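You operate a simulated robot arm through the tools that you are given. There is no shell and no other tool. Be economical: measure what you need, move in short steps, check, and stop when the job is done.

You are at the controls of a simulated robot arm. One attempt, no reset.

TASK
Soak the rusty bracket in the rust bath till it is bright.
Fine: then lay it in the drip tray and leave the dip basket up.
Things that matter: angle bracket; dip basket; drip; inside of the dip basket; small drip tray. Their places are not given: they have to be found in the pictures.

It is judged by the outcome, as a careful person would: the job done as asked, and still so three seconds after it is handed in. It fails if anything else is knocked over, pushed out of place, dropped, spilled or broken.

THE ROBOT
A 7-joint arm with a two-finger parallel gripper, fixed in place. Base frame: the origin is at the foot of the arm, x ahead of it, y to its left, z up; the work surface is at about z = 860. Lengths are in mm, angles in rad, forces in N, time in s.
With the tool pointing down near the work surface it reaches from about 300 to 700 mm from the base axis. Its first joint turns from -1.152 to 1.152 rad. Payload 1.57 kg.
The TCP is the grasp point between the finger pads, 30 mm short of the fingertips. In the tool frame z runs along the fingers and y along their closing line. The gripper opens to 110 mm. The fingers are 24 mm wide and 12 mm thick; the gripper's body (48 by 112 mm) begins 78 mm behind the TCP.
Orientation is that of the tool frame in the base frame, as a unit quaternion [x, y, z, w]. With the fingers straight down and closing along the base's y, the tool's x points along the base's -x, its y along +y and its z along -z.

THE INTERFACE
- The arm moves only by the tool drive_tool. Its argument "commands" is one flat list of numbers, 7 for each row, row after row: the turn, a rotation vector about the tool's x, y, z in rad, then the shift along the tool's x, y, z in cm, then the gripper command, from -1 (fully open) to 1 (shut), values between in proportion. In form: [rx, ry, rz, x, y, z, jaw, rx, ry, rz, x, y, z, jaw, ...]. A call has 1 to 20 rows; each row is the pose to reach, as a shift and turn from the pose commanded when the call began, along the tool's axes at that moment. Rows are played at 5 a second. More than 50 mm and 0.15 rad between two rows, or a gripper value outside its range, and nothing of the call is played. Where a pose cannot be reached the arm comes as near as it can. A force on the tool above 60 N (or 10 N above the force at the start of the call, whichever is more), or a blocked arm, ends the call early, and 0.2 s more pass. Each finger travels about 108 mm/s and halts on what it meets, pressing with about 43 N; the grip force reading is that of the motor and also rises with nothing between the fingers. The clock runs only during rows and for 0.2 s after the last one: add rows that repeat a pose to give the fingers time. It gives the time, the measured TCP pose, the force on the tool (base axes), the opening and the grip force at its end, in the units of the frame above (readings bear some noise), with the torque about the TCP (base axes, N m) and any sound that the robot's microphone picked up.
- Cameras (640 x 400 px; columns grow to the right, rows downward): "scene" is fixed at [161.5, -379.9, 1431.3]; the picture's right is [0.76, -0.65, 0.00], its down [-0.28, -0.32, -0.90] and it looks along [0.59, 0.69, -0.43] (base axes); focal length 309 px, centre (320, 200). "wrist" rides on the gripper at [70, 16, -141] in the tool frame; the picture's right is [-0.23, 0.97, 0.00], its down [-0.86, -0.20, -0.48] and it looks along [-0.47, -0.11, 0.88] (tool axes); focal length 222 px, centre (320, 200).
- camera(camera): a new picture of that camera. The clock stands still meanwhile.
- probe_pixels(camera, pixels): for up to 12 pixels [column, row] of the newest picture of that camera ("zoom" is the newest enlarged one), the place [x, y, z] in the base frame of the surface seen there, good to about 3 mm, but the place of the scene camera against the robot may be out by one fixed shift of up to 25 mm in any direction. The clock stands still meanwhile.
- close_up(camera, box): a new picture of the part [left, top, right, bottom] of that camera's present view, enlarged. The clock stands still meanwhile.
- job_done(): hands the job in; it is judged then, once.

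Work in short steps. Measure before you move; look again where a grasp or a placing could have gone wrong, and mend it. You have 80 turns and 34 pictures in all, those below and enlarged ones among them. Open the gripper and draw the arm clear of the work before you hand the job in, unless the task says otherwise; then end with one line.

The tools are called after "Emit:" by a JSON object that holds its "method" and its "body". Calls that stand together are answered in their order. drive_tool: Moves the arm, as the interface text tells. Its arguments: {"type":"object","properties":{"commands":{"type":"array","items":{"type":"number"}}},"required":["commands"]} The other tools are called the same way: camera (camera) takes a picture; probe_pixels (camera, pixels) gives the place of the surface under pixels of a picture; close_up (camera, box) takes an enlarged picture of a part of a camera's view; job_done () hands the job in.

At the start:

```text
time: 0.0
tool_pos: [405.6, 83.8, 1255.5]
tcp_rot: [0.0, 1.0, 0.0, 0.001]
ft_force: [0.0, 0.5, 0.1]
wrist_torque: [-0.01, -0.01, 0.02]
opening: 109.8
grasp_force: 0.1
```

scene: 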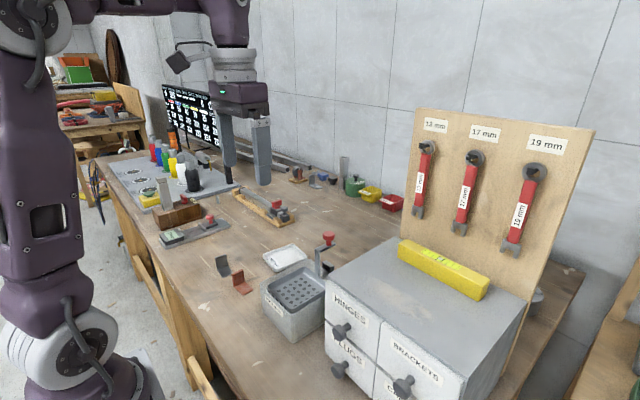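
wrist: 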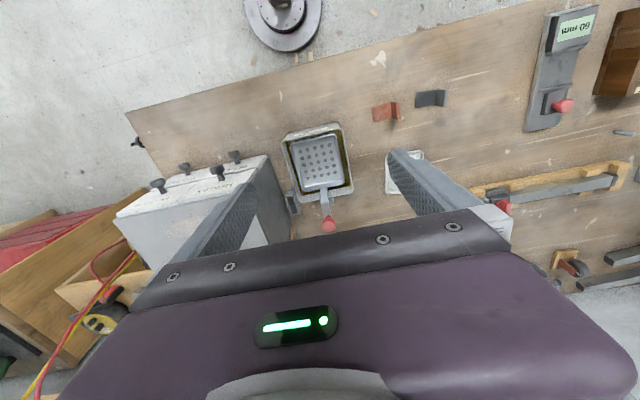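

The scene shows the rusty bracket near (238,283), a grey bracket at (222,265), the bath with basket at (293,290), the red-knobbed handle at (328,240), and the white tray at (284,257). I take enlarged views to see the details.

Emit:
{"method": "close_up", "body": {"camera": "scene", "box": [200, 220, 360, 350]}}

Emit:
{"method": "close_up", "body": {"camera": "wrist", "box": [260, 70, 460, 240]}}

```text
3.08 times, centred on (280, 285) of scene
```

zoom: 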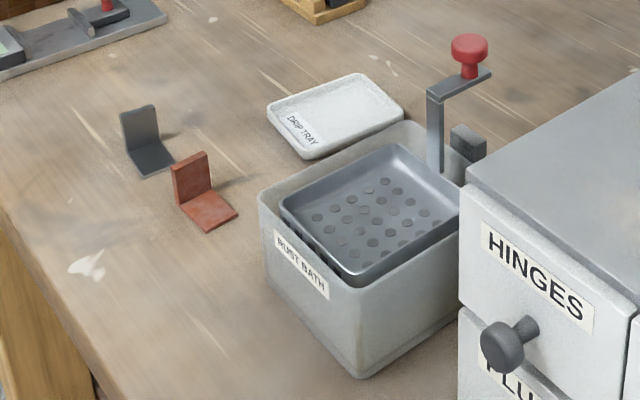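

```text
2.35 times, centred on (360, 155) of wrist
```

zoom: 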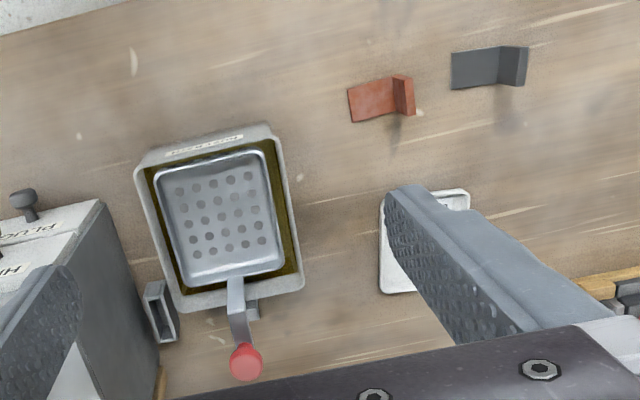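

The zoom on the wrist view gives the bracket at (380,97), basket floor (220,215), knob (246,362), tray (455,200)/(395,270). I probe them in the robot-fixed camera.

Emit:
{"method": "probe_pixels", "body": {"camera": "zoom", "pixels": [[350, 90], [355, 120], [391, 113], [393, 78], [412, 78], [404, 76], [412, 110], [246, 358], [237, 300], [220, 215], [165, 175], [270, 155]]}}

Emit:
{"method": "probe_pixels", "body": {"camera": "zoom", "pixels": [[280, 265], [190, 280], [140, 170], [300, 280], [465, 192], [385, 205], [384, 290], [410, 290], [395, 255], [330, 250], [185, 303], [155, 310]]}}

```text
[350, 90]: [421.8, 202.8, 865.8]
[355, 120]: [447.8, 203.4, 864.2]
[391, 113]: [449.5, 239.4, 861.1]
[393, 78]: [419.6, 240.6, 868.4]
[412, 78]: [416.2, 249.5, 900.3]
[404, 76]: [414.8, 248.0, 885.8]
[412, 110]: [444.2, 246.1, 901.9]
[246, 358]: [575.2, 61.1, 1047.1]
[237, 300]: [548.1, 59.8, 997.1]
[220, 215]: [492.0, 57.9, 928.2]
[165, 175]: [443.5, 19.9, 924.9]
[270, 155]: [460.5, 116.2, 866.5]
```

```text
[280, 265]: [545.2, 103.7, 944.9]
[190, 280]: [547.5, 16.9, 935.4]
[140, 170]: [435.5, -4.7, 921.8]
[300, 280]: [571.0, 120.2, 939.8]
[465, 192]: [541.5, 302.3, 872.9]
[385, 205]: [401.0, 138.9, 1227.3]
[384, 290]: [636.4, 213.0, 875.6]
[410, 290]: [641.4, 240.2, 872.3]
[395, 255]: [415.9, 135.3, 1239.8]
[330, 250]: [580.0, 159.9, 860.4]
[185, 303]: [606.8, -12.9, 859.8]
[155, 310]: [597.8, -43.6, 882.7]
```

Bracket: upright leg near x≈431, y≈246, top ≈901; flat leg y 203–240. I move above it, with the fingers already closing along y, and then look again.

Emit:
{"method": "drive_tool", "body": {"commands": [0, 0, 0, -0.6, 4, 2, -1, 0, 0, 0, -1.2, 8, 4, -1, 0, 0, 0, -1.8, 12, 6, -1, 0, 0, 0, -2.6, 15.9, 8, -1, 0, 0, 0, -2.6, 15.9, 12, -1, 0, 0, 0, -2.6, 15.9, 16, -1, 0, 0, 0, -2.6, 15.9, 20, -1, 0, 0, 0, -2.6, 15.9, 23, -1, 0, 0, 0, -2.6, 15.9, 23, -1]}}

Emit:
{"method": "camera", "body": {"camera": "wrist"}}

```text
time: 2.0
tool_pos: [430.8, 243.5, 1026.6]
tcp_rot: [0.0, 1.0, 0.0, 0.0]
ft_force: [1.0, 0.5, -0.7]
wrist_torque: [0.0, 0.0, 0.0]
opening: 109.9
grasp_force: 0.0
```

```text
29 pictures are left
```

wrist: 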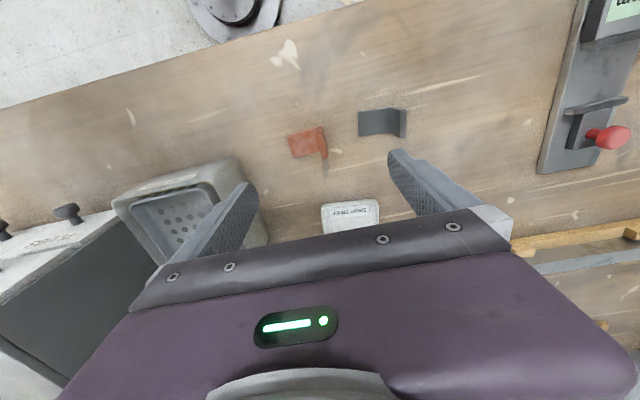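

The bracket sits at (308,142) in the wrist view; I enlarge and probe it for exact leg position and yaw, and the grey bracket's clearance.

Emit:
{"method": "close_up", "body": {"camera": "wrist", "box": [250, 90, 430, 202]}}

Emit:
{"method": "probe_pixels", "body": {"camera": "wrist", "pixels": [[290, 140], [296, 156], [317, 152], [319, 129], [325, 134], [326, 155], [362, 115], [363, 134], [403, 135], [404, 112], [343, 220], [330, 207]]}}

```text
3.56 times, centred on (340, 146) of wrist
```

zoom: 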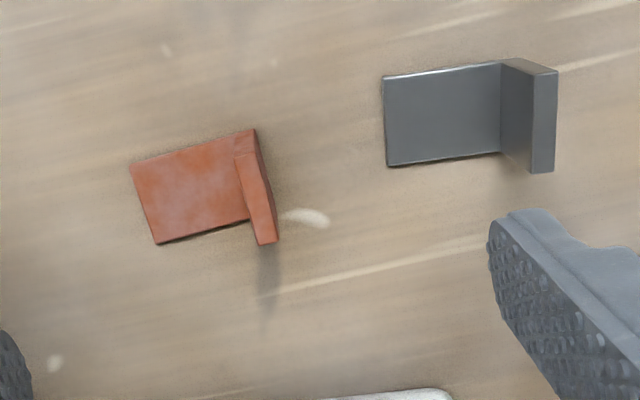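

```text
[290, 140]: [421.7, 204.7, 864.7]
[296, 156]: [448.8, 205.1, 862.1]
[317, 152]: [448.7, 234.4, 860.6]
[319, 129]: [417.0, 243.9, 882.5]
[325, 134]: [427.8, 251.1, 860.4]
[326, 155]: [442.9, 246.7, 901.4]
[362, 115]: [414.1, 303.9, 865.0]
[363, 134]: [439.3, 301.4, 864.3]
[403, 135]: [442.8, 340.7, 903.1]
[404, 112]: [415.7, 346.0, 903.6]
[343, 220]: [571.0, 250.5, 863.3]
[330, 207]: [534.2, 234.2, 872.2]
```

Emit:
{"method": "probe_pixels", "body": {"camera": "zoom", "pixels": [[238, 156], [252, 153], [260, 240], [274, 240], [245, 155], [267, 240], [135, 168], [156, 238], [245, 216], [225, 142], [255, 200], [180, 195]]}}

```text
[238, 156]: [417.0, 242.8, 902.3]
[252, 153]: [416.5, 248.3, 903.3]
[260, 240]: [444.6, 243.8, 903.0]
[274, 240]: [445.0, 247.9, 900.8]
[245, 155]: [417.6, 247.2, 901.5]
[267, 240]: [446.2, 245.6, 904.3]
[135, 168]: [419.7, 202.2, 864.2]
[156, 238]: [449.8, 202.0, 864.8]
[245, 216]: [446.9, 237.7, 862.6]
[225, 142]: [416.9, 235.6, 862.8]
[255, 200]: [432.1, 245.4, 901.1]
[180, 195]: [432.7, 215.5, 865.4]
```

The upright leg runs x 417–446, y 243–248, top z 902, almost unrotated. The grey bracket starts at y≈302, so I narrow the jaw to ~50 mm, descend to z≈900, then close.

Emit:
{"method": "drive_tool", "body": {"commands": [0, 0, 0, 0, 0.2, 1, 0.1, 0, 0, 0, 0, 0.2, 2, 0.1, 0, 0, 0, 0, 0.2, 4, 0.1, 0, 0, 0, 0, 0.2, 7, 0.1, 0, 0, 0, 0, 0.2, 10, 0.1, 0, 0, 0, 0, 0.2, 12, 0.1, 0, 0, 0, 0, 0.2, 12.6, 0.1, 0, 0, 0, 0, 0.2, 12.6, 0.1]}}

Emit:
{"method": "close_up", "body": {"camera": "scene", "box": [170, 200, 330, 320]}}

```text
time: 3.8
tool_pos: [430.1, 244.6, 897.9]
tcp_rot: [0.0, 1.0, -0.001, 0.0]
ft_force: [-0.6, -0.3, 0.1]
wrist_torque: [-0.02, 0.0, 0.03]
opening: 49.3
grasp_force: 0.1
```

```text
3.33 times, centred on (250, 260) of scene
```

zoom: 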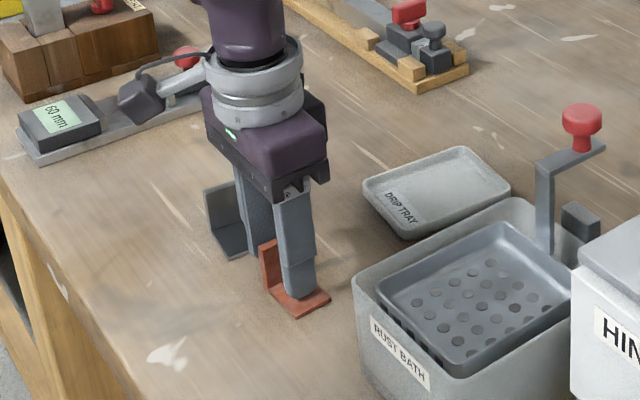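

The fingers straddle the upright leg with tips just above the flat leg. I close, hold, and lift 2 cm as a check.

Emit:
{"method": "drive_tool", "body": {"commands": [0, 0, 0, 0, 0.08, 0, 0.6, 0, 0, 0, 0, 0.08, 0, 1, 0, 0, 0, 0, 0.08, 0, 1, 0, 0, 0, 0, 0.08, 0, 1, 0, 0, 0, 0, 0.08, -2, 1, 0, 0, 0, 0, 0.08, -5, 1, 0, 0, 0, 0, 0.08, -10, 1, 0, 0, 0, 0, 0.08, -15, 1, 0, 0, 0, 0, 0.08, -15, 1]}}

Emit:
{"method": "camera", "body": {"camera": "wrist"}}

```text
time: 5.8
tool_pos: [431.2, 246.4, 1050.8]
tcp_rot: [0.0, 1.0, -0.001, 0.0]
ft_force: [-0.3, 0.2, 1.2]
wrist_torque: [0.02, 0.01, -0.03]
opening: 0.0
grasp_force: 21.9
```

```text
26 pictures are left
```

wrist: 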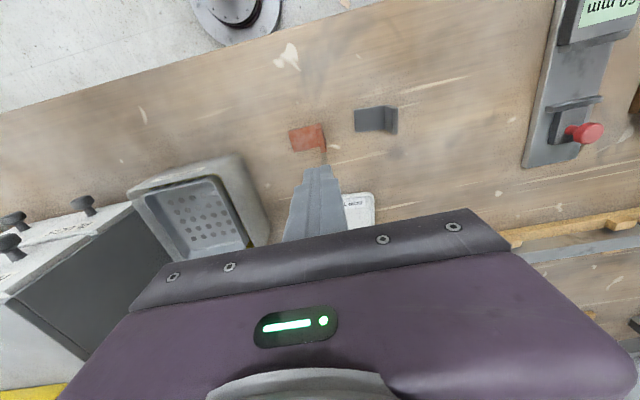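

The jaw shut to 0, so the grasp missed; the bracket is still at (308,140). I probe its present place before retrying.

Emit:
{"method": "close_up", "body": {"camera": "wrist", "box": [250, 90, 410, 190]}}

Emit:
{"method": "close_up", "body": {"camera": "scene", "box": [170, 200, 330, 320]}}

Emit:
{"method": "probe_pixels", "body": {"camera": "wrist", "pixels": [[291, 140], [296, 151], [306, 140], [318, 128], [322, 135], [325, 150], [323, 143], [317, 170], [314, 148]]}}

```text
4.00 times, centred on (330, 140) of wrist
```

zoom: 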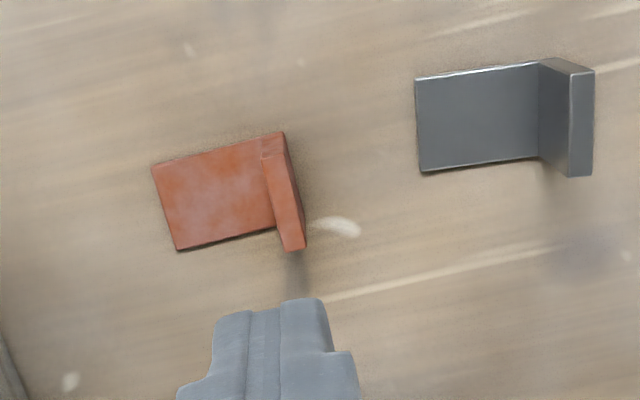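

```text
3.33 times, centred on (250, 260) of scene
```

zoom: 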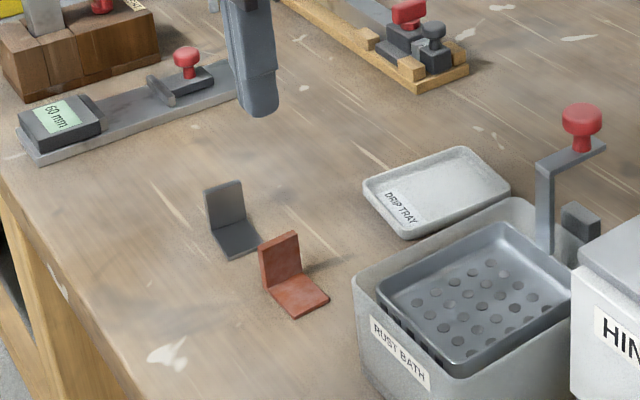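

```text
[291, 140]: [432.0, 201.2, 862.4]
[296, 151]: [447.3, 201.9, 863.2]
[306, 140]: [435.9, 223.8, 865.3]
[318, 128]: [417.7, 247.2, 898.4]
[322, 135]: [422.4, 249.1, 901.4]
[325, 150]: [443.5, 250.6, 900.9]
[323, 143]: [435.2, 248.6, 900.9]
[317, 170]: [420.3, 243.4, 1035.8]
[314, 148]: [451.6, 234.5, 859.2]
```

The bracket is unmoved (upright y≈243–250, top 901), so it slipped out or wasn't pinched. I redo it a little lower at z≈896, close, and read the opening before any lift.

Emit:
{"method": "drive_tool", "body": {"commands": [0, 0, 0, 0, 0, 1, 0.1, 0, 0, 0, 0, 0, 3, 0.1, 0, 0, 0, 0, 0, 7, 0.1, 0, 0, 0, 0, 0, 11, 0.1, 0, 0, 0, 0, 0, 14, 0.1, 0, 0, 0, 0, 0, 15.4, 0.1, 0, 0, 0, 0, 0, 15.4, 0.1, 0, 0, 0, 0, 0, 15.4, 1, 0, 0, 0, 0, 0, 15.4, 1, 0, 0, 0, 0, 0, 15.4, 1, 0, 0, 0, 0, 0, 15.4, 1]}}

Emit:
{"method": "close_up", "body": {"camera": "scene", "box": [190, 220, 310, 310]}}

```text
time: 8.2
tool_pos: [431.2, 246.4, 895.2]
tcp_rot: [0.0, 1.0, 0.0, 0.001]
ft_force: [0.3, 0.5, -0.3]
wrist_torque: [0.04, 0.0, -0.05]
opening: 7.2
grasp_force: 26.4
```

```text
4.44 times, centred on (250, 265) of scene
```

zoom: 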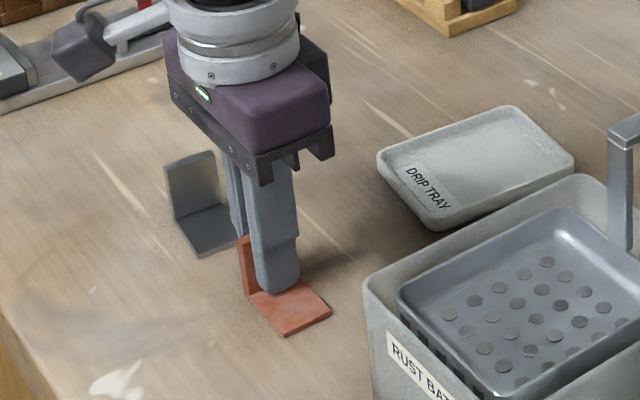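

Now the opening is 7.2 mm: the leg is pinched. I lift slowly this time by 4 cm and check.

Emit:
{"method": "drive_tool", "body": {"commands": [0, 0, 0, 0, 0, 0, 1, 0, 0, 0, 0, 0, -0.3, 1, 0, 0, 0, 0, 0, -0.6, 1, 0, 0, 0, 0, 0, -1, 1, 0, 0, 0, 0, 0, -1.5, 1, 0, 0, 0, 0, 0, -2, 1, 0, 0, 0, 0, 0, -2, 1]}}

Emit:
{"method": "close_up", "body": {"camera": "scene", "box": [190, 220, 310, 310]}}

```text
time: 9.8
tool_pos: [432.1, 245.6, 916.3]
tcp_rot: [-0.001, 1.0, 0.0, 0.0]
ft_force: [-0.4, 0.0, -0.5]
wrist_torque: [0.03, -0.01, -0.03]
opening: 7.7
grasp_force: 26.8
```

```text
4.44 times, centred on (250, 265) of scene
```

zoom: 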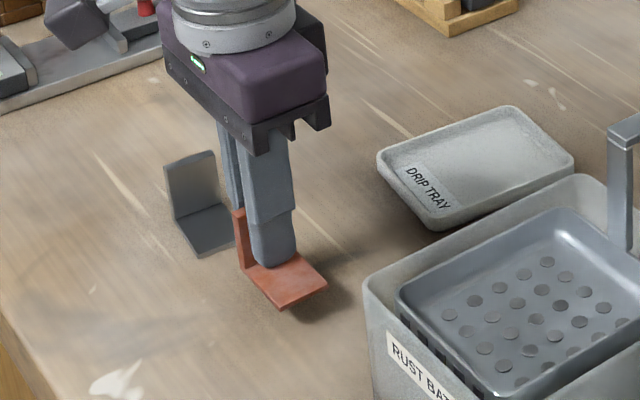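

The bracket is held (opening 7.7, hanging off the table). I lift on and carry it above the basket, at about (485, 75, 1040).

Emit:
{"method": "drive_tool", "body": {"commands": [0, 0, 0, 0, 0, -2, 1, 0, 0, 0, 0, 0, -4, 1, 0, 0, 0, 0, 0, -6, 1, 0, 0, 0, 0, 0, -8, 1, 0, 0, 0, 0, 0, -10, 1, 0, 0, 0, 0, 0, -12, 1, 0, 0, 0, -0.5, -2, -13, 1, 0, 0, 0, -1, -4, -13, 1, 0, 0, 0, -1.5, -6, -13, 1, 0, 0, 0, -2, -8, -13, 1, 0, 0, 0, -2.5, -10, -13, 1, 0, 0, 0, -3.5, -12, -13, 1, 0, 0, 0, -4.5, -14, -13, 1, 0, 0, 0, -5.2, -16, -13, 1, 0, 0, 0, -5.2, -17.1, -13, 1, 0, 0, 0, -5.2, -17.1, -13, 1]}}

Emit:
{"method": "camera", "body": {"camera": "wrist"}}

Emit:
{"method": "close_up", "body": {"camera": "scene", "box": [220, 190, 380, 350]}}

```text
time: 13.2
tool_pos: [482.9, 75.7, 1046.2]
tcp_rot: [0.0, 1.0, 0.001, 0.0]
ft_force: [0.3, 0.5, -0.9]
wrist_torque: [0.05, 0.02, -0.02]
opening: 7.5
grasp_force: 26.9
```

```text
21 pictures are left
```

wrist: 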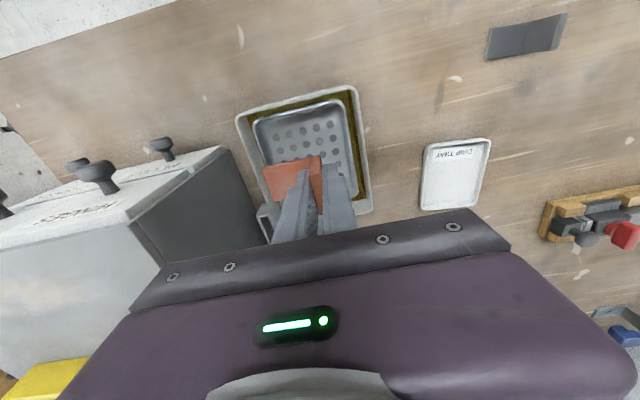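

```text
2.50 times, centred on (300, 270) of scene
```

zoom: 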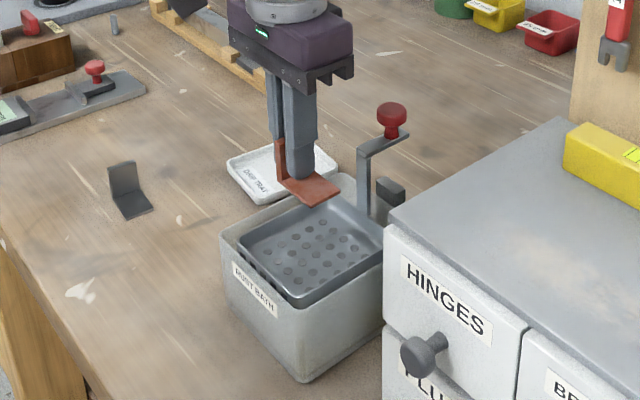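

The bracket hangs over the basket. I probe basket rim/floor points (around (257,122)–(350,105)) and tray corners in the wrist view.

Emit:
{"method": "probe_pixels", "body": {"camera": "wrist", "pixels": [[256, 122], [266, 125], [341, 102], [332, 110], [350, 165], [343, 168], [260, 150], [268, 152], [305, 135], [430, 150], [485, 143], [474, 203]]}}

Emit:
{"method": "probe_pixels", "body": {"camera": "wrist", "pixels": [[452, 180], [424, 207], [437, 175], [265, 168], [273, 200], [315, 160], [320, 165], [338, 152], [345, 150], [349, 148], [354, 147], [362, 145]]}}

```text
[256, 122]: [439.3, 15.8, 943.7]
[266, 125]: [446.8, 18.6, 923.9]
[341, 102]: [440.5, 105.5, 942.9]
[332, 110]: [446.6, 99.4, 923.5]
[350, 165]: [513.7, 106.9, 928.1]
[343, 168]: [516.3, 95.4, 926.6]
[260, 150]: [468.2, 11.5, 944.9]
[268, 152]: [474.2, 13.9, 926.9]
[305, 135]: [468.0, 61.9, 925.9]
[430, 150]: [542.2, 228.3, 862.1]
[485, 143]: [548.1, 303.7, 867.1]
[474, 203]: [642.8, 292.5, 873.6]
```

```text
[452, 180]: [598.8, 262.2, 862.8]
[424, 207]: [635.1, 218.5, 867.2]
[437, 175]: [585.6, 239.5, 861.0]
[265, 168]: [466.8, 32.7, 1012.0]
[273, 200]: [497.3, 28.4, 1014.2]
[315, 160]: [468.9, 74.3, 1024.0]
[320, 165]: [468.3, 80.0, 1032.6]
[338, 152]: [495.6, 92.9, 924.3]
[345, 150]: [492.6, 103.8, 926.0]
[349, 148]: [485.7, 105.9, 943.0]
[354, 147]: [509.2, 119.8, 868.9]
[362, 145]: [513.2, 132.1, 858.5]
```

Basket interior is y≈17–102, x≈443–545, floor ≈925, rim 944. I shift 4 mm toward −y, descend so the bracket's foot (36 mm below the TCP) meets the floor near TCP z≈961.

Emit:
{"method": "drive_tool", "body": {"commands": [0, 0, 0, -0.2, -0.4, 1, 1, 0, 0, 0, -0.2, -0.4, 3, 1, 0, 0, 0, -0.2, -0.4, 5, 1, 0, 0, 0, -0.2, -0.4, 7, 1, 0, 0, 0, -0.2, -0.4, 7.6, 1, 0, 0, 0, -0.2, -0.4, 8.0, 1, 0, 0, 0, -0.2, -0.4, 8.3, 1, 0, 0, 0, -0.2, -0.4, 8.3, 1]}}

Emit:
{"method": "close_up", "body": {"camera": "scene", "box": [250, 220, 350, 320]}}

```text
time: 15.0
tool_pos: [485.7, 71.3, 964.4]
tcp_rot: [0.0, 1.0, 0.0, -0.001]
ft_force: [0.2, 0.8, -0.6]
wrist_torque: [0.02, 0.0, 0.01]
opening: 7.4
grasp_force: 27.2
```

```text
4.00 times, centred on (300, 270) of scene
```

zoom: 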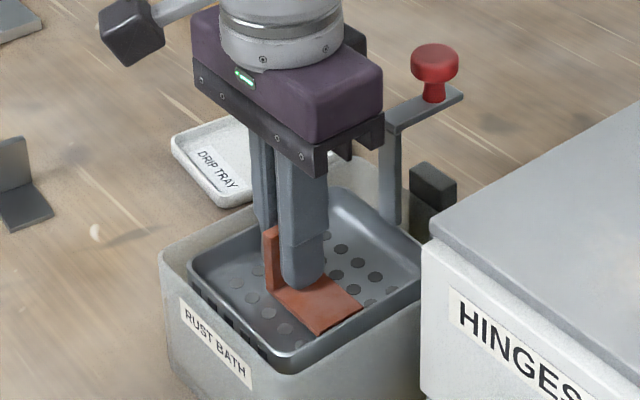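

The bracket is just above the basket floor with no contact force yet. I ease down 2.5 mm, open to only ~20 mm, and back straight up.

Emit:
{"method": "drive_tool", "body": {"commands": [0, 0, 0, 0, 0, 0.1, 1, 0, 0, 0, 0, 0, 0.2, 1, 0, 0, 0, 0, 0, 0.25, 1, 0, 0, 0, 0, 0, 0.25, 0.85, 0, 0, 0, 0, 0, 0.25, 0.66, 0, 0, 0, 0, 0, 0.25, 0.66, 0, 0, 0, 0, 0, -0.5, 0.66, 0, 0, 0, 0, 0, -2, 0.66, 0, 0, 0, 0, 0, -5, 0.66, 0, 0, 0, 0, 0, -9, 0.66, 0, 0, 0, 0, 0, -13, 0.4, 0, 0, 0, 0, 0, -15, 0.4]}}

Emit:
{"method": "camera", "body": {"camera": "wrist"}}

Emit:
{"method": "close_up", "body": {"camera": "scene", "box": [250, 220, 350, 320]}}

```text
time: 17.6
tool_pos: [486.2, 71.5, 1114.4]
tcp_rot: [0.0, 1.0, 0.0, 0.0]
ft_force: [0.2, -0.2, -0.1]
wrist_torque: [-0.01, -0.03, -0.04]
opening: 33.1
grasp_force: 0.1
```

```text
18 pictures are left
```

wrist: 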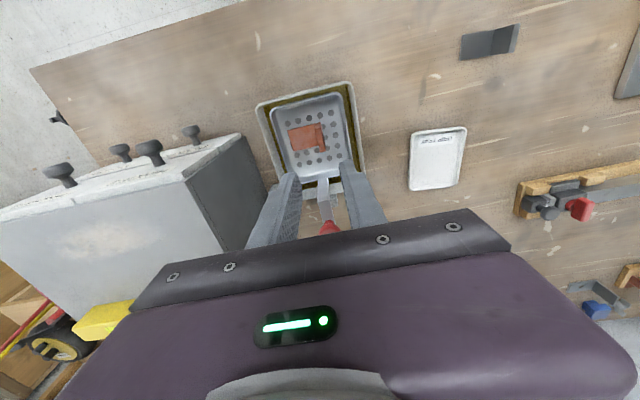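

```text
4.00 times, centred on (300, 270) of scene
```

zoom: 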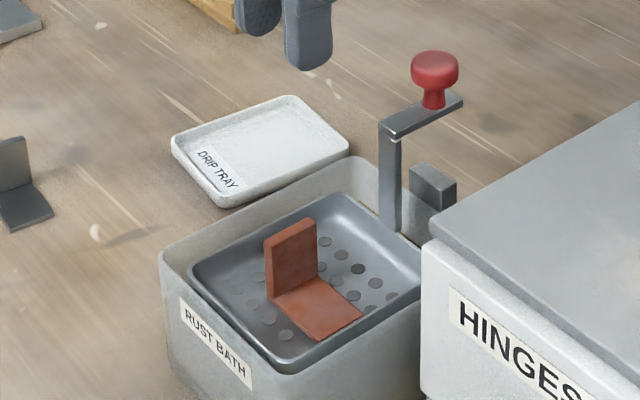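

The bracket stands in the basket. I measure the knob: centre, stem and arm in the zoom, with the bracket's upright top as reference for the scene offset.

Emit:
{"method": "probe_pixels", "body": {"camera": "zoom", "pixels": [[435, 60], [435, 78], [415, 68], [456, 68], [433, 103], [455, 102], [400, 125], [390, 180], [310, 222], [267, 244], [433, 180], [330, 305]]}}

Emit:
{"method": "probe_pixels", "body": {"camera": "wrist", "pixels": [[330, 226], [325, 224], [336, 227], [325, 205], [323, 190], [308, 192], [321, 128], [323, 147], [290, 140]]}}

```text
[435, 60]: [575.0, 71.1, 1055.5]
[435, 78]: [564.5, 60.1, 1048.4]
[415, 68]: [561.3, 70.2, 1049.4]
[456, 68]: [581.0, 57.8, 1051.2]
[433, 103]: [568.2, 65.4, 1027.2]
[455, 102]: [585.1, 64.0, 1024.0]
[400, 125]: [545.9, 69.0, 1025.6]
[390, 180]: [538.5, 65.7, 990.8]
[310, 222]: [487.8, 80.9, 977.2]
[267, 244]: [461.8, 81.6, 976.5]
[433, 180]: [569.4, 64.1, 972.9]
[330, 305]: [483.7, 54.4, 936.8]
```

```text
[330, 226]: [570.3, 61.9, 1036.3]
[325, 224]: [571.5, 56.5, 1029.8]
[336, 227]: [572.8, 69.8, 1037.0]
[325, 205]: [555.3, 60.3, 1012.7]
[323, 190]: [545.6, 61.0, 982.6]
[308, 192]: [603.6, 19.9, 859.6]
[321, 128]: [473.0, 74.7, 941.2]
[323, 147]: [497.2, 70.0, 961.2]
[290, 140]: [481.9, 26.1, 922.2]
```

Combining both cameras, the knob is at about (576, 60), head z≈1028–1046, arm below it at ≈1015. I open to ~60 mm and move over it at z≈1110 with a look before going down.

Emit:
{"method": "drive_tool", "body": {"commands": [0, 0, 0, -3, -0.4, 0, 0, 0, 0, 0, -6, -0.8, 0, -0.1, 0, 0, 0, -9.0, -1.1, 0, -0.1, 0, 0, 0, -9.0, -1.1, 0, -0.1]}}

Emit:
{"method": "camera", "body": {"camera": "wrist"}}

Emit:
{"method": "close_up", "body": {"camera": "scene", "box": [250, 180, 390, 320]}}

```text
time: 18.6
tool_pos: [575.7, 59.2, 1111.5]
tcp_rot: [0.0, 1.0, 0.0, 0.0]
ft_force: [-0.3, -0.3, 0.4]
wrist_torque: [0.01, -0.01, 0.0]
opening: 60.5
grasp_force: 0.1
```

```text
16 pictures are left
```

wrist: 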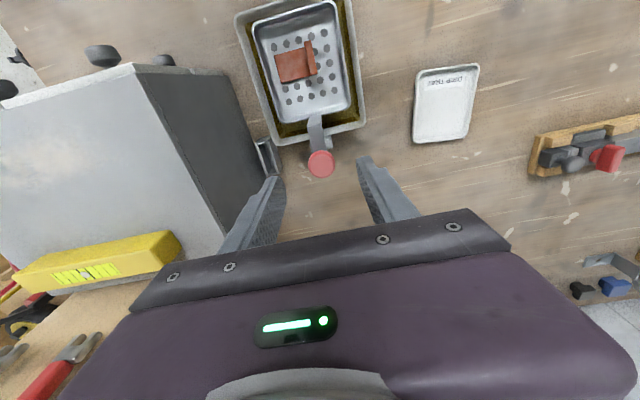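

```text
2.86 times, centred on (320, 250) of scene
```

zoom: 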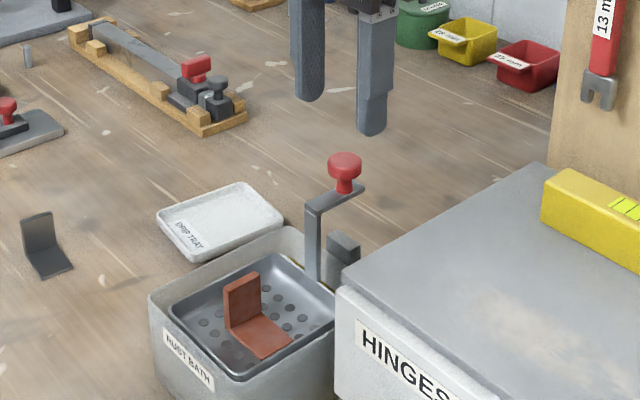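

The knob is at (321,163) in the wrist view, now fully visible; I probe its edges plus the cabinet side, the bath block, and the tray.

Emit:
{"method": "probe_pixels", "body": {"camera": "wrist", "pixels": [[321, 152], [321, 163], [321, 173], [309, 165], [333, 162], [315, 135], [325, 135], [265, 150], [228, 200], [335, 142], [345, 135], [300, 142]]}}

Emit:
{"method": "probe_pixels", "body": {"camera": "wrist", "pixels": [[420, 72], [476, 69], [467, 136], [415, 138], [445, 105], [425, 105], [465, 105], [442, 130], [450, 80], [308, 45], [313, 73], [278, 80]]}}

```text
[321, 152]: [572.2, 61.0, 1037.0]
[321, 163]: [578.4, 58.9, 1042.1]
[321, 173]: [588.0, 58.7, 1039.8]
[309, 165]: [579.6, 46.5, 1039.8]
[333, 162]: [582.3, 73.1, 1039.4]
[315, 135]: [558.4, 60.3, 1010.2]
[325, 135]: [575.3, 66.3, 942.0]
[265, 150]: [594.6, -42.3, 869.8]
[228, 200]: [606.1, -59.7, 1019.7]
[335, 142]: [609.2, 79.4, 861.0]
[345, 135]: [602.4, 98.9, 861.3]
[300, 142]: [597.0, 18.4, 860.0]
```

```text
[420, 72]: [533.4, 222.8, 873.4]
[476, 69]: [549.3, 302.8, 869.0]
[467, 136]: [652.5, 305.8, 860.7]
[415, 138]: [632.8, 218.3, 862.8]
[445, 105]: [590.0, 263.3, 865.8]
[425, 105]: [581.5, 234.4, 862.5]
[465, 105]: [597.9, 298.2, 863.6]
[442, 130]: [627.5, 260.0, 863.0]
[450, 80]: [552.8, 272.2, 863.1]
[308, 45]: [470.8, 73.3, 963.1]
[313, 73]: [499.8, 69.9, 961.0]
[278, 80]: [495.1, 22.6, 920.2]
```

Knob centre ≈(579, 60), top 1041, radius ≈13. I descend to TCP z≈1030 and close gently, without pushing yet.

Emit:
{"method": "drive_tool", "body": {"commands": [0, 0, 0, -0.35, 0.05, 2, -0.1, 0, 0, 0, -0.35, 0.05, 4, -0.1, 0, 0, 0, -0.35, 0.05, 6, -0.1, 0, 0, 0, -0.35, 0.05, 8, -0.1, 0, 0, 0, -0.35, 0.05, 8, 0.4, 0, 0, 0, -0.35, 0.05, 8, 0.7, 0, 0, 0, -0.35, 0.05, 8, 1, 0, 0, 0, -0.35, 0.05, 8, 1]}}

```text
time: 20.4
tool_pos: [578.2, 60.5, 1031.0]
tcp_rot: [0.001, 1.0, 0.0, -0.001]
ft_force: [-0.2, -4.7, -1.3]
wrist_torque: [-0.01, 0.03, -0.03]
opening: 26.9
grasp_force: 37.9
```

The knob is gripped (26.9 mm). I press down 3 cm in small steps and read the force.

Emit:
{"method": "drive_tool", "body": {"commands": [0, 0, 0, 0, -0.05, 0.5, 1, 0, 0, 0, 0, -0.05, 1, 1, 0, 0, 0, 0, -0.05, 1.5, 1, 0, 0, 0, 0, -0.05, 2, 1, 0, 0, 0, 0, -0.05, 2.5, 1, 0, 0, 0, 0, -0.05, 3, 1, 0, 0, 0, 0, -0.05, 3, 1]}}

Emit:
{"method": "close_up", "body": {"camera": "scene", "box": [250, 200, 370, 320]}}

```text
time: 22.0
tool_pos: [577.9, 60.0, 1003.1]
tcp_rot: [0.0, 1.0, 0.001, 0.0]
ft_force: [-6.3, -1.7, -1.5]
wrist_torque: [0.01, -1.06, -0.01]
opening: 26.9
grasp_force: 37.3
```

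```text
3.33 times, centred on (310, 260) of scene
```

zoom: 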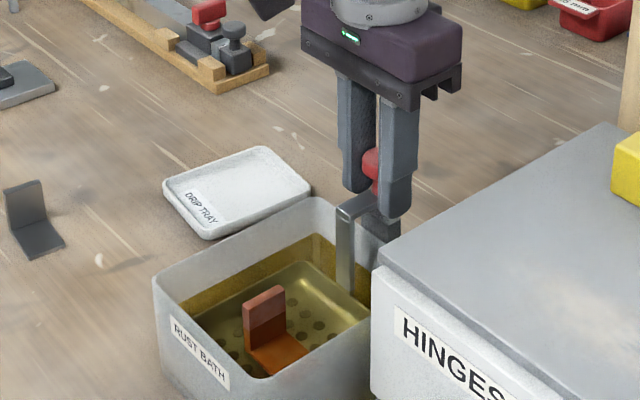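

The basket sinks freely and the bracket is half in the liquid. I lower another 2.4 cm, watching that the fingertips stay above the bath rim (z≈942).

Emit:
{"method": "drive_tool", "body": {"commands": [0, 0, 0, 0, 0, 0.4, 1, 0, 0, 0, 0, 0, 0.8, 1, 0, 0, 0, 0, 0, 1.2, 1, 0, 0, 0, 0, 0, 1.6, 1, 0, 0, 0, 0, 0, 2.0, 1, 0, 0, 0, 0, 0, 2.4, 1, 0, 0, 0, 0, 0, 2.4, 1]}}

Emit:
{"method": "close_up", "body": {"camera": "scene", "box": [250, 200, 370, 320]}}

```text
time: 23.1
tool_pos: [579.3, 59.6, 990.9]
tcp_rot: [0.0, 1.0, 0.001, 0.003]
ft_force: [-9.7, 0.1, 14.7]
wrist_torque: [-0.13, 1.16, 0.02]
opening: 27.0
grasp_force: 38.0
stopped in row 5: the force on the tool passed its limit at 70 N (the readings are from after the stop); the commanded pose is now the measured one
```

```text
3.33 times, centred on (310, 260) of scene
```

zoom: 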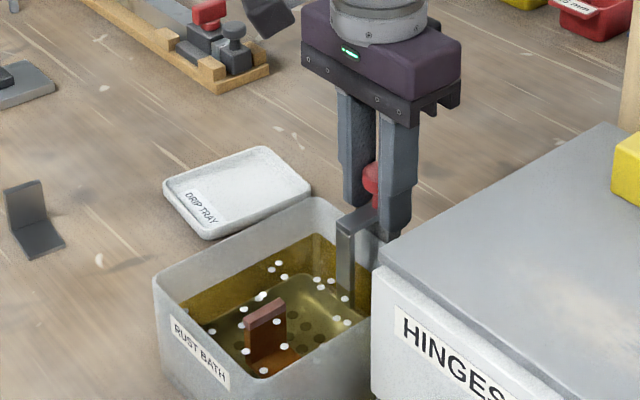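

It stopped at 40 mm travel with bubbles round the bracket, so soaking has begun. I hold still for 4 s and look at the colour.

Emit:
{"method": "drive_tool", "body": {"commands": [0, 0, 0, 0, 0, 0, 1, 0, 0, 0, 0, 0, 0, 1, 0, 0, 0, 0, 0, 0, 1, 0, 0, 0, 0, 0, 0, 1, 0, 0, 0, 0, 0, 0, 1, 0, 0, 0, 0, 0, 0, 1, 0, 0, 0, 0, 0, 0, 1, 0, 0, 0, 0, 0, 0, 1, 0, 0, 0, 0, 0, 0, 1, 0, 0, 0, 0, 0, 0, 1, 0, 0, 0, 0, 0, 0, 1, 0, 0, 0, 0, 0, 0, 1, 0, 0, 0, 0, 0, 0, 1, 0, 0, 0, 0, 0, 0, 1, 0, 0, 0, 0, 0, 0, 1, 0, 0, 0, 0, 0, 0, 1, 0, 0, 0, 0, 0, 0, 1, 0, 0, 0, 0, 0, 0, 1, 0, 0, 0, 0, 0, 0, 1, 0, 0, 0, 0, 0, 0, 1]}}

Emit:
{"method": "close_up", "body": {"camera": "scene", "box": [270, 240, 350, 320]}}

```text
time: 27.3
tool_pos: [578.9, 59.7, 991.6]
tcp_rot: [0.0, 1.0, 0.0, 0.002]
ft_force: [-20.1, 1.0, 34.1]
wrist_torque: [-0.18, 0.45, -0.06]
opening: 27.0
grasp_force: 37.5
```

```text
5.00 times, centred on (310, 280) of scene
```

zoom: 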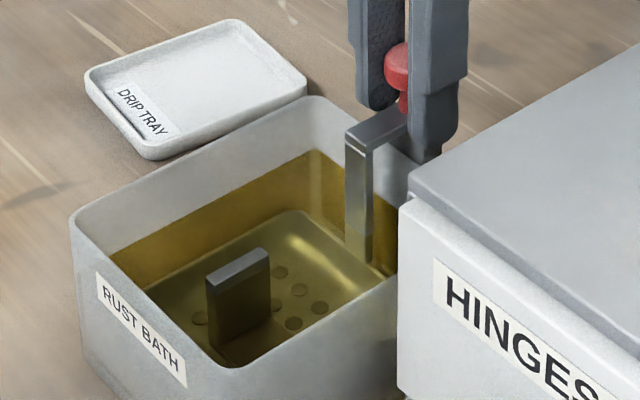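

The bubbling has ended and the bracket is bright metal all over. I raise the basket back slowly by 4 cm to the starting height (TCP ≈1031), keeping the grip.

Emit:
{"method": "drive_tool", "body": {"commands": [0, 0, 0, 0, 0, -0.4, 1, 0, 0, 0, 0, 0, -0.8, 1, 0, 0, 0, 0, 0, -1.2, 1, 0, 0, 0, 0, 0, -1.6, 1, 0, 0, 0, 0, 0, -2.0, 1, 0, 0, 0, 0, 0, -2.4, 1, 0, 0, 0, 0, 0, -2.8, 1, 0, 0, 0, 0, 0, -3.2, 1, 0, 0, 0, 0, 0, -3.6, 1, 0, 0, 0, 0, 0, -3.9, 1, 0, 0, 0, 0, 0, -4.0, 1, 0, 0, 0, 0, 0, -4.0, 1, 0, 0, 0, 0, 0, -4.0, 1]}}

Emit:
{"method": "close_up", "body": {"camera": "scene", "box": [250, 200, 370, 320]}}

```text
time: 30.1
tool_pos: [578.4, 61.2, 1030.0]
tcp_rot: [0.0, 1.0, 0.001, 0.002]
ft_force: [-17.8, -0.3, -1.2]
wrist_torque: [-0.02, 0.35, -0.02]
opening: 27.0
grasp_force: 37.7
```

```text
3.33 times, centred on (310, 260) of scene
```

zoom: 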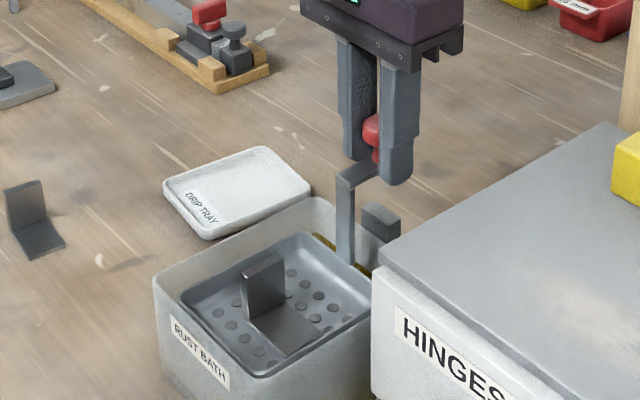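

The basket is up and the bracket is bright and upright in it. I nudge up 1 mm more, release, and rise clear to see whether the basket stays.

Emit:
{"method": "drive_tool", "body": {"commands": [0, 0, 0, 0, 0, -0.1, 1, 0, 0, 0, 0, 0, -0.1, 1, 0, 0, 0, 0, 0, -0.1, 0.4, 0, 0, 0, 0, 0, -0.1, -0.1, 0, 0, 0, 0, 0, -0.1, -0.1, 0, 0, 0, 0, 0, -2, -0.1, 0, 0, 0, 0, 0, -5, -0.1, 0, 0, 0, 0, 0, -8, -0.1, 0, 0, 0, 0, 0, -8, -0.1]}}

Emit:
{"method": "camera", "body": {"camera": "wrist"}}

```text
time: 32.1
tool_pos: [579.7, 59.4, 1108.5]
tcp_rot: [0.001, 1.0, 0.001, 0.003]
ft_force: [-0.7, 0.2, -0.2]
wrist_torque: [-0.01, 0.01, 0.02]
opening: 60.6
grasp_force: 0.1
```

```text
10 pictures are left
```

wrist: 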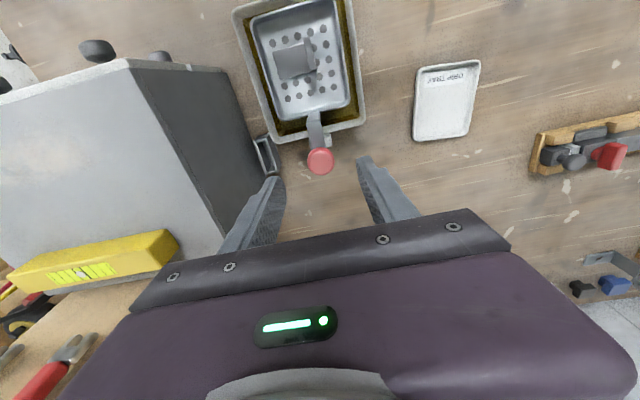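

The basket stays up. The bracket seems to sit as before, upright at about (308,48); I probe it and the knob.

Emit:
{"method": "probe_pixels", "body": {"camera": "wrist", "pixels": [[308, 38], [308, 48], [309, 56], [314, 69], [280, 77], [277, 55], [320, 160], [325, 95], [306, 100], [329, 60]]}}

Emit:
{"method": "close_up", "body": {"camera": "wrist", "box": [240, 0, 360, 120]}}

```text
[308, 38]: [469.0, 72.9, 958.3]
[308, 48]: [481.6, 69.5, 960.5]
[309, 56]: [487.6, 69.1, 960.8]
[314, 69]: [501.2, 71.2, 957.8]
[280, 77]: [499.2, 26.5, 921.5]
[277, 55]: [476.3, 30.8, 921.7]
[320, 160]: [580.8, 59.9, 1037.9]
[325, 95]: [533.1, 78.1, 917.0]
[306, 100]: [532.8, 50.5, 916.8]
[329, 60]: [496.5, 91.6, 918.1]
```

```text
3.33 times, centred on (300, 60) of wrist
```

zoom: 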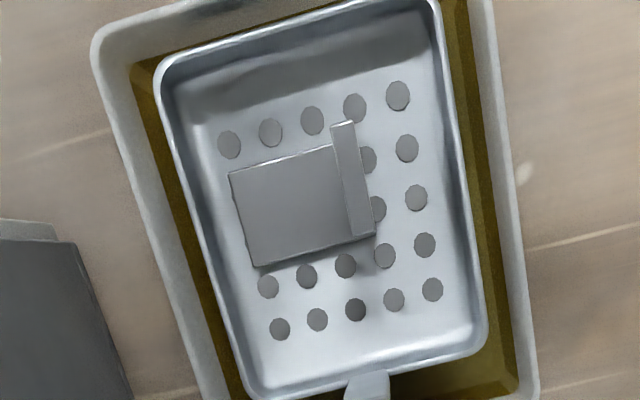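

The bracket stands at (485.5, 71), top 960, floor ≈921. I move back over it, narrow the jaw to ~24 mm, descend to TCP z≈957, and pinch the upright.

Emit:
{"method": "drive_tool", "body": {"commands": [0, 0, 0, 3, 0.4, 0, 0.3, 0, 0, 0, 6, 0.8, 0, 0.56, 0, 0, 0, 9.4, 1.2, 0, 0.56, 0, 0, 0, 9.4, 1.2, 3, 0.56, 0, 0, 0, 9.4, 1.2, 7, 0.56, 0, 0, 0, 9.4, 1.2, 9, 0.56, 0, 0, 0, 9.4, 1.2, 11, 0.56, 0, 0, 0, 9.4, 1.2, 11, 0.56]}}

Emit:
{"method": "close_up", "body": {"camera": "scene", "box": [260, 220, 350, 310]}}

```text
time: 33.9
tool_pos: [485.5, 71.7, 997.9]
tcp_rot: [0.0, 1.0, 0.0, 0.002]
ft_force: [-0.6, 0.4, -0.3]
wrist_torque: [-0.03, 0.0, 0.02]
opening: 24.5
grasp_force: 0.1
```

```text
4.44 times, centred on (305, 265) of scene
```

zoom: 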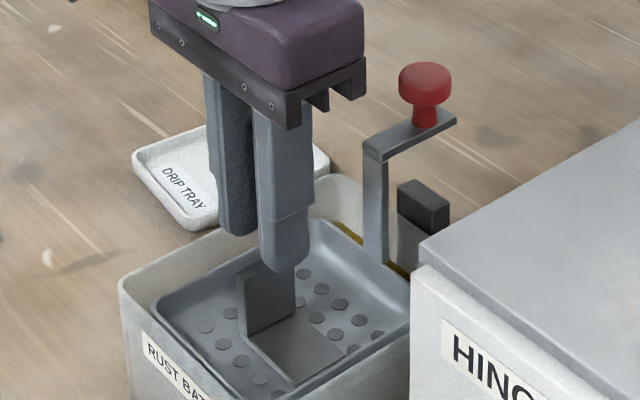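

The fingers straddle the upright in y. I lower 4 cm, close, and lift gently 1.5 cm.

Emit:
{"method": "drive_tool", "body": {"commands": [0, 0, 0, 0, 0, 1.5, 0.56, 0, 0, 0, 0, 0, 3, 0.56, 0, 0, 0, 0, 0, 3.7, 0.56, 0, 0, 0, 0, 0, 4.0, 0.56, 0, 0, 0, 0, 0, 4.0, 0.56, 0, 0, 0, 0, 0, 4.0, 1, 0, 0, 0, 0, 0, 4.0, 1, 0, 0, 0, 0, 0, 4.0, 1, 0, 0, 0, 0, 0, 4.0, 1, 0, 0, 0, 0, 0, 3.7, 1, 0, 0, 0, 0, 0, 3.3, 1, 0, 0, 0, 0, 0, 2.5, 1, 0, 0, 0, 0, 0, 2.5, 1]}}

```text
time: 36.7
tool_pos: [485.9, 72.3, 974.4]
tcp_rot: [0.0, 1.0, 0.0, 0.003]
ft_force: [0.0, 0.4, -0.3]
wrist_torque: [-0.03, -0.01, 0.02]
opening: 7.0
grasp_force: 26.9
```

Held (7.0 mm). I lift to ≈1045 and let it drip over the bath for about 2 s.

Emit:
{"method": "drive_tool", "body": {"commands": [0, 0, 0, 0, 0, -1.5, 1, 0, 0, 0, 0, 0, -3, 1, 0, 0, 0, 0, 0, -5, 1, 0, 0, 0, 0, 0, -7, 1, 0, 0, 0, 0, 0, -7, 1, 0, 0, 0, 0, 0, -7, 1, 0, 0, 0, 0, 0, -7, 1, 0, 0, 0, 0, 0, -7, 1, 0, 0, 0, 0, 0, -7, 1, 0, 0, 0, 0, 0, -7, 1, 0, 0, 0, 0, 0, -7, 1, 0, 0, 0, 0, 0, -7, 1, 0, 0, 0, 0, 0, -7, 1, 0, 0, 0, 0, 0, -7, 1, 0, 0, 0, 0, 0, -7, 1]}}

Emit:
{"method": "close_up", "body": {"camera": "scene", "box": [250, 200, 370, 320]}}

```text
time: 39.9
tool_pos: [486.6, 72.8, 1042.9]
tcp_rot: [0.0, 1.0, 0.0, 0.003]
ft_force: [0.5, -0.1, 0.3]
wrist_torque: [0.03, 0.02, 0.03]
opening: 7.3
grasp_force: 26.6
```

```text
3.33 times, centred on (310, 260) of scene
```

zoom: 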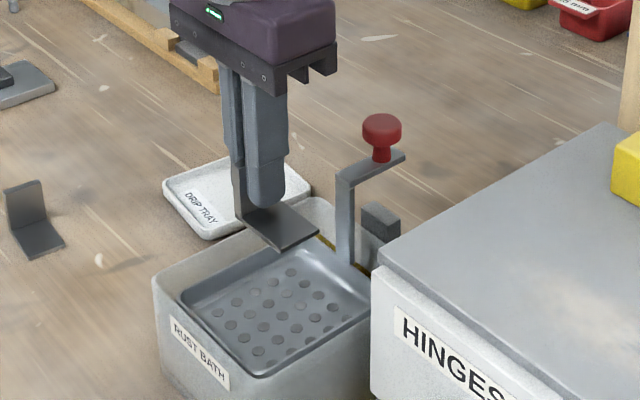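

The bracket is held bright and level, no drips visible. I carry it in +y first, then +x, over the tray centre, target (590, 275).

Emit:
{"method": "drive_tool", "body": {"commands": [0, 0, 0, 0, 2.5, 0, 1, 0, 0, 0, 0, 5, 0, 1, 0, 0, 0, 0, 7.5, 0, 1, 0, 0, 0, -1, 10, 0, 1, 0, 0, 0, -2.5, 12.5, 0, 1, 0, 0, 0, -4, 15, 0, 1, 0, 0, 0, -6, 17.5, 0, 1, 0, 0, 0, -8, 20.2, 0, 1, 0, 0, 0, -10.3, 20.2, 0, 1, 0, 0, 0, -10.3, 20.2, 2, 1, 0, 0, 0, -10.3, 20.2, 5, 1, 0, 0, 0, -10.3, 20.2, 8, 1, 0, 0, 0, -10.3, 20.2, 8, 1]}}

Emit:
{"method": "camera", "body": {"camera": "wrist"}}

```text
time: 42.7
tool_pos: [590.4, 273.6, 964.4]
tcp_rot: [0.0, 1.0, 0.0, 0.003]
ft_force: [0.9, 0.1, -0.8]
wrist_torque: [0.04, -0.01, -0.05]
opening: 7.1
grasp_force: 26.2
```

```text
6 pictures are left
```

wrist: 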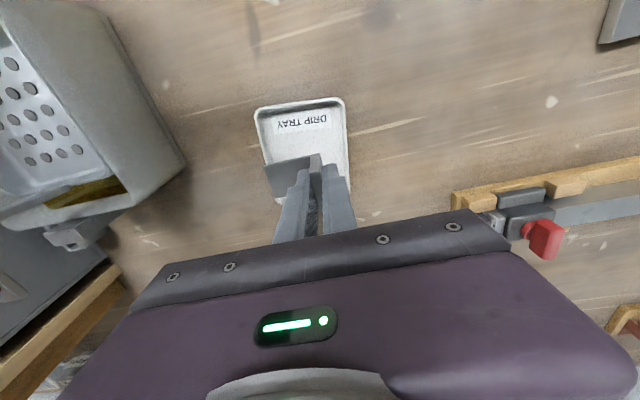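

Emit:
{"method": "probe_pixels", "body": {"camera": "wrist", "pixels": [[258, 108], [340, 99], [348, 150], [347, 185], [266, 150], [300, 140], [343, 140], [262, 130], [268, 175], [275, 192], [313, 160], [338, 140]]}}

```text
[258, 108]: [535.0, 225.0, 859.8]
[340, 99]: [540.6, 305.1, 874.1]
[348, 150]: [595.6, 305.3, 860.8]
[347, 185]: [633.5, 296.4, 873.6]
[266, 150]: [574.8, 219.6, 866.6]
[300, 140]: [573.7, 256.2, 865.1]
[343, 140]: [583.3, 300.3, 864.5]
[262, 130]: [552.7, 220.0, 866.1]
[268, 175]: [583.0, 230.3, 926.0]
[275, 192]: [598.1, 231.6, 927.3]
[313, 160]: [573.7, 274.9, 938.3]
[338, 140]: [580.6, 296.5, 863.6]
```

Bracket spans x 575–605, y 229–277; tray interior x 540–640, y 222–302, floor ≈864. Flat leg top is ~38 mm below the TCP, so contact is expected at TCP z≈905; I descend to ≈908.

Emit:
{"method": "drive_tool", "body": {"commands": [0, 0, 0, 0, 0, 2, 1, 0, 0, 0, 0, 0, 4, 1, 0, 0, 0, 0, 0, 5, 1, 0, 0, 0, 0, 0, 5.6, 1, 0, 0, 0, 0, 0, 5.6, 1]}}

Emit:
{"method": "close_up", "body": {"camera": "scene", "box": [250, 220, 330, 290]}}

```text
time: 43.9
tool_pos: [588.4, 274.2, 908.9]
tcp_rot: [0.001, 1.0, 0.0, 0.002]
ft_force: [-0.1, 0.8, 0.0]
wrist_torque: [-0.02, 0.0, 0.0]
opening: 7.0
grasp_force: 26.6
```

```text
5.71 times, centred on (290, 255) of scene
```

zoom: 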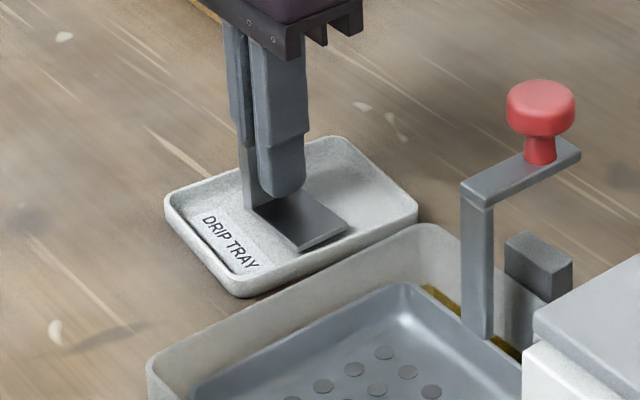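

The bracket is inside the tray a few mm above its floor. I lower in 1.5 mm steps to contact.

Emit:
{"method": "drive_tool", "body": {"commands": [0, 0, 0, 0, 0, 0.15, 1, 0, 0, 0, 0, 0, 0.3, 1, 0, 0, 0, 0, 0, 0.45, 1, 0, 0, 0, 0, 0, 0.45, 1]}}

```text
time: 44.9
tool_pos: [589.5, 274.2, 904.8]
tcp_rot: [0.0, 1.0, 0.001, 0.004]
ft_force: [-4.5, -2.1, 16.6]
wrist_torque: [-0.2, 0.21, -0.04]
opening: 7.1
grasp_force: 26.7
```

Contact with 16 N on the floor. I ease up 1 mm, open to ~22 mm, and withdraw straight up.

Emit:
{"method": "drive_tool", "body": {"commands": [0, 0, 0, 0, 0, -0.1, 1, 0, 0, 0, 0, 0, -0.1, 0.8, 0, 0, 0, 0, 0, -0.1, 0.6, 0, 0, 0, 0, 0, -0.1, 0.6, 0, 0, 0, 0, 0, -1, 0.6, 0, 0, 0, 0, 0, -3, 0.6, 0, 0, 0, 0, 0, -6, 0.6, 0, 0, 0, 0, 0, -10, 0.6, 0, 0, 0, 0, 0, -14, 0.6, 0, 0, 0, 0, 0, -18, 0.6, 0, 0, 0, 0, 0, -20, 0.6]}}

Emit:
{"method": "close_up", "body": {"camera": "scene", "box": [240, 200, 370, 320]}}

```text
time: 47.3
tool_pos: [588.6, 274.5, 1083.0]
tcp_rot: [0.001, 1.0, 0.001, 0.003]
ft_force: [-0.2, -0.2, 0.3]
wrist_torque: [0.04, -0.04, 0.0]
opening: 22.1
grasp_force: 0.1
out of reach, approached as far as the arm can: row 11
```

```text
3.33 times, centred on (305, 260) of scene
```

zoom: 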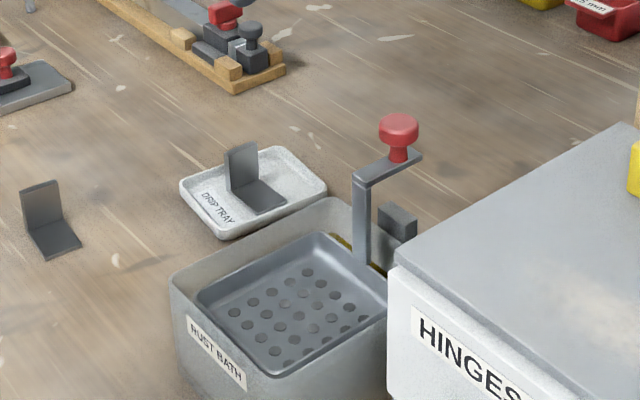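

The bracket rests in the tray. I check the basket height against the first scene readings (arm top 1024–1027, knob 1055).

Emit:
{"method": "probe_pixels", "body": {"camera": "zoom", "pixels": [[398, 122], [418, 155], [372, 178], [398, 158], [285, 310], [240, 300], [320, 238], [384, 285]]}}

```text
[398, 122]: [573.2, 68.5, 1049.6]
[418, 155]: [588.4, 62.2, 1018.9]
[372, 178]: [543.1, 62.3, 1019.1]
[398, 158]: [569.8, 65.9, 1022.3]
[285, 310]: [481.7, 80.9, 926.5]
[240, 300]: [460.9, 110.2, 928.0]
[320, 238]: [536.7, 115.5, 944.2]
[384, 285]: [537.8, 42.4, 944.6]
```

The basket sits ~5 mm lower than at the start (knob slipped in the grip when it bottomed). I return to the knob to raise it fully, first moving above it at z≈1090 with the jaw opening to 60 mm.

Emit:
{"method": "drive_tool", "body": {"commands": [0, 0, 0, 0.4, -3, 0, 0.3, 0, 0, 0, 0.95, -7, -0.3, -0.1, 0, 0, 0, 0.95, -11, -1, -0.1, 0, 0, 0, 0.95, -15, -1, -0.1, 0, 0, 0, 0.95, -19, -1, -0.1, 0, 0, 0, 0.95, -21.45, -1, -0.1, 0, 0, 0, 0.95, -21.45, -1, -0.1]}}

```text
time: 48.9
tool_pos: [578.6, 59.0, 1093.1]
tcp_rot: [0.001, 1.0, 0.0, 0.003]
ft_force: [-0.4, -0.3, 0.5]
wrist_torque: [0.01, 0.0, -0.04]
opening: 60.8
grasp_force: 0.0
```

At (578.6, 59, 1093), above the knob with the jaw open. I go down to z≈1027, close, and lift by 5 mm in small steps.

Emit:
{"method": "drive_tool", "body": {"commands": [0, 0, 0, 0, 0.1, 2, -0.1, 0, 0, 0, 0, 0.1, 4, -0.1, 0, 0, 0, 0, 0.1, 6.6, -0.1, 0, 0, 0, 0, 0.1, 6.6, -0.1, 0, 0, 0, 0, 0.1, 6.6, 0.4, 0, 0, 0, 0, 0.1, 6.6, 0.8, 0, 0, 0, 0, 0.1, 6.6, 1, 0, 0, 0, 0, 0.1, 6.6, 1, 0, 0, 0, 0, 0.1, 6.4, 1, 0, 0, 0, 0, 0.1, 6.2, 1, 0, 0, 0, 0, 0.1, 6.1, 1, 0, 0, 0, 0, 0.1, 6.1, 1]}}

```text
time: 51.5
tool_pos: [578.7, 61.1, 1032.5]
tcp_rot: [0.0, 1.0, 0.0, 0.002]
ft_force: [0.0, -3.3, -1.3]
wrist_torque: [0.03, 1.09, -0.04]
opening: 26.9
grasp_force: 37.4
```

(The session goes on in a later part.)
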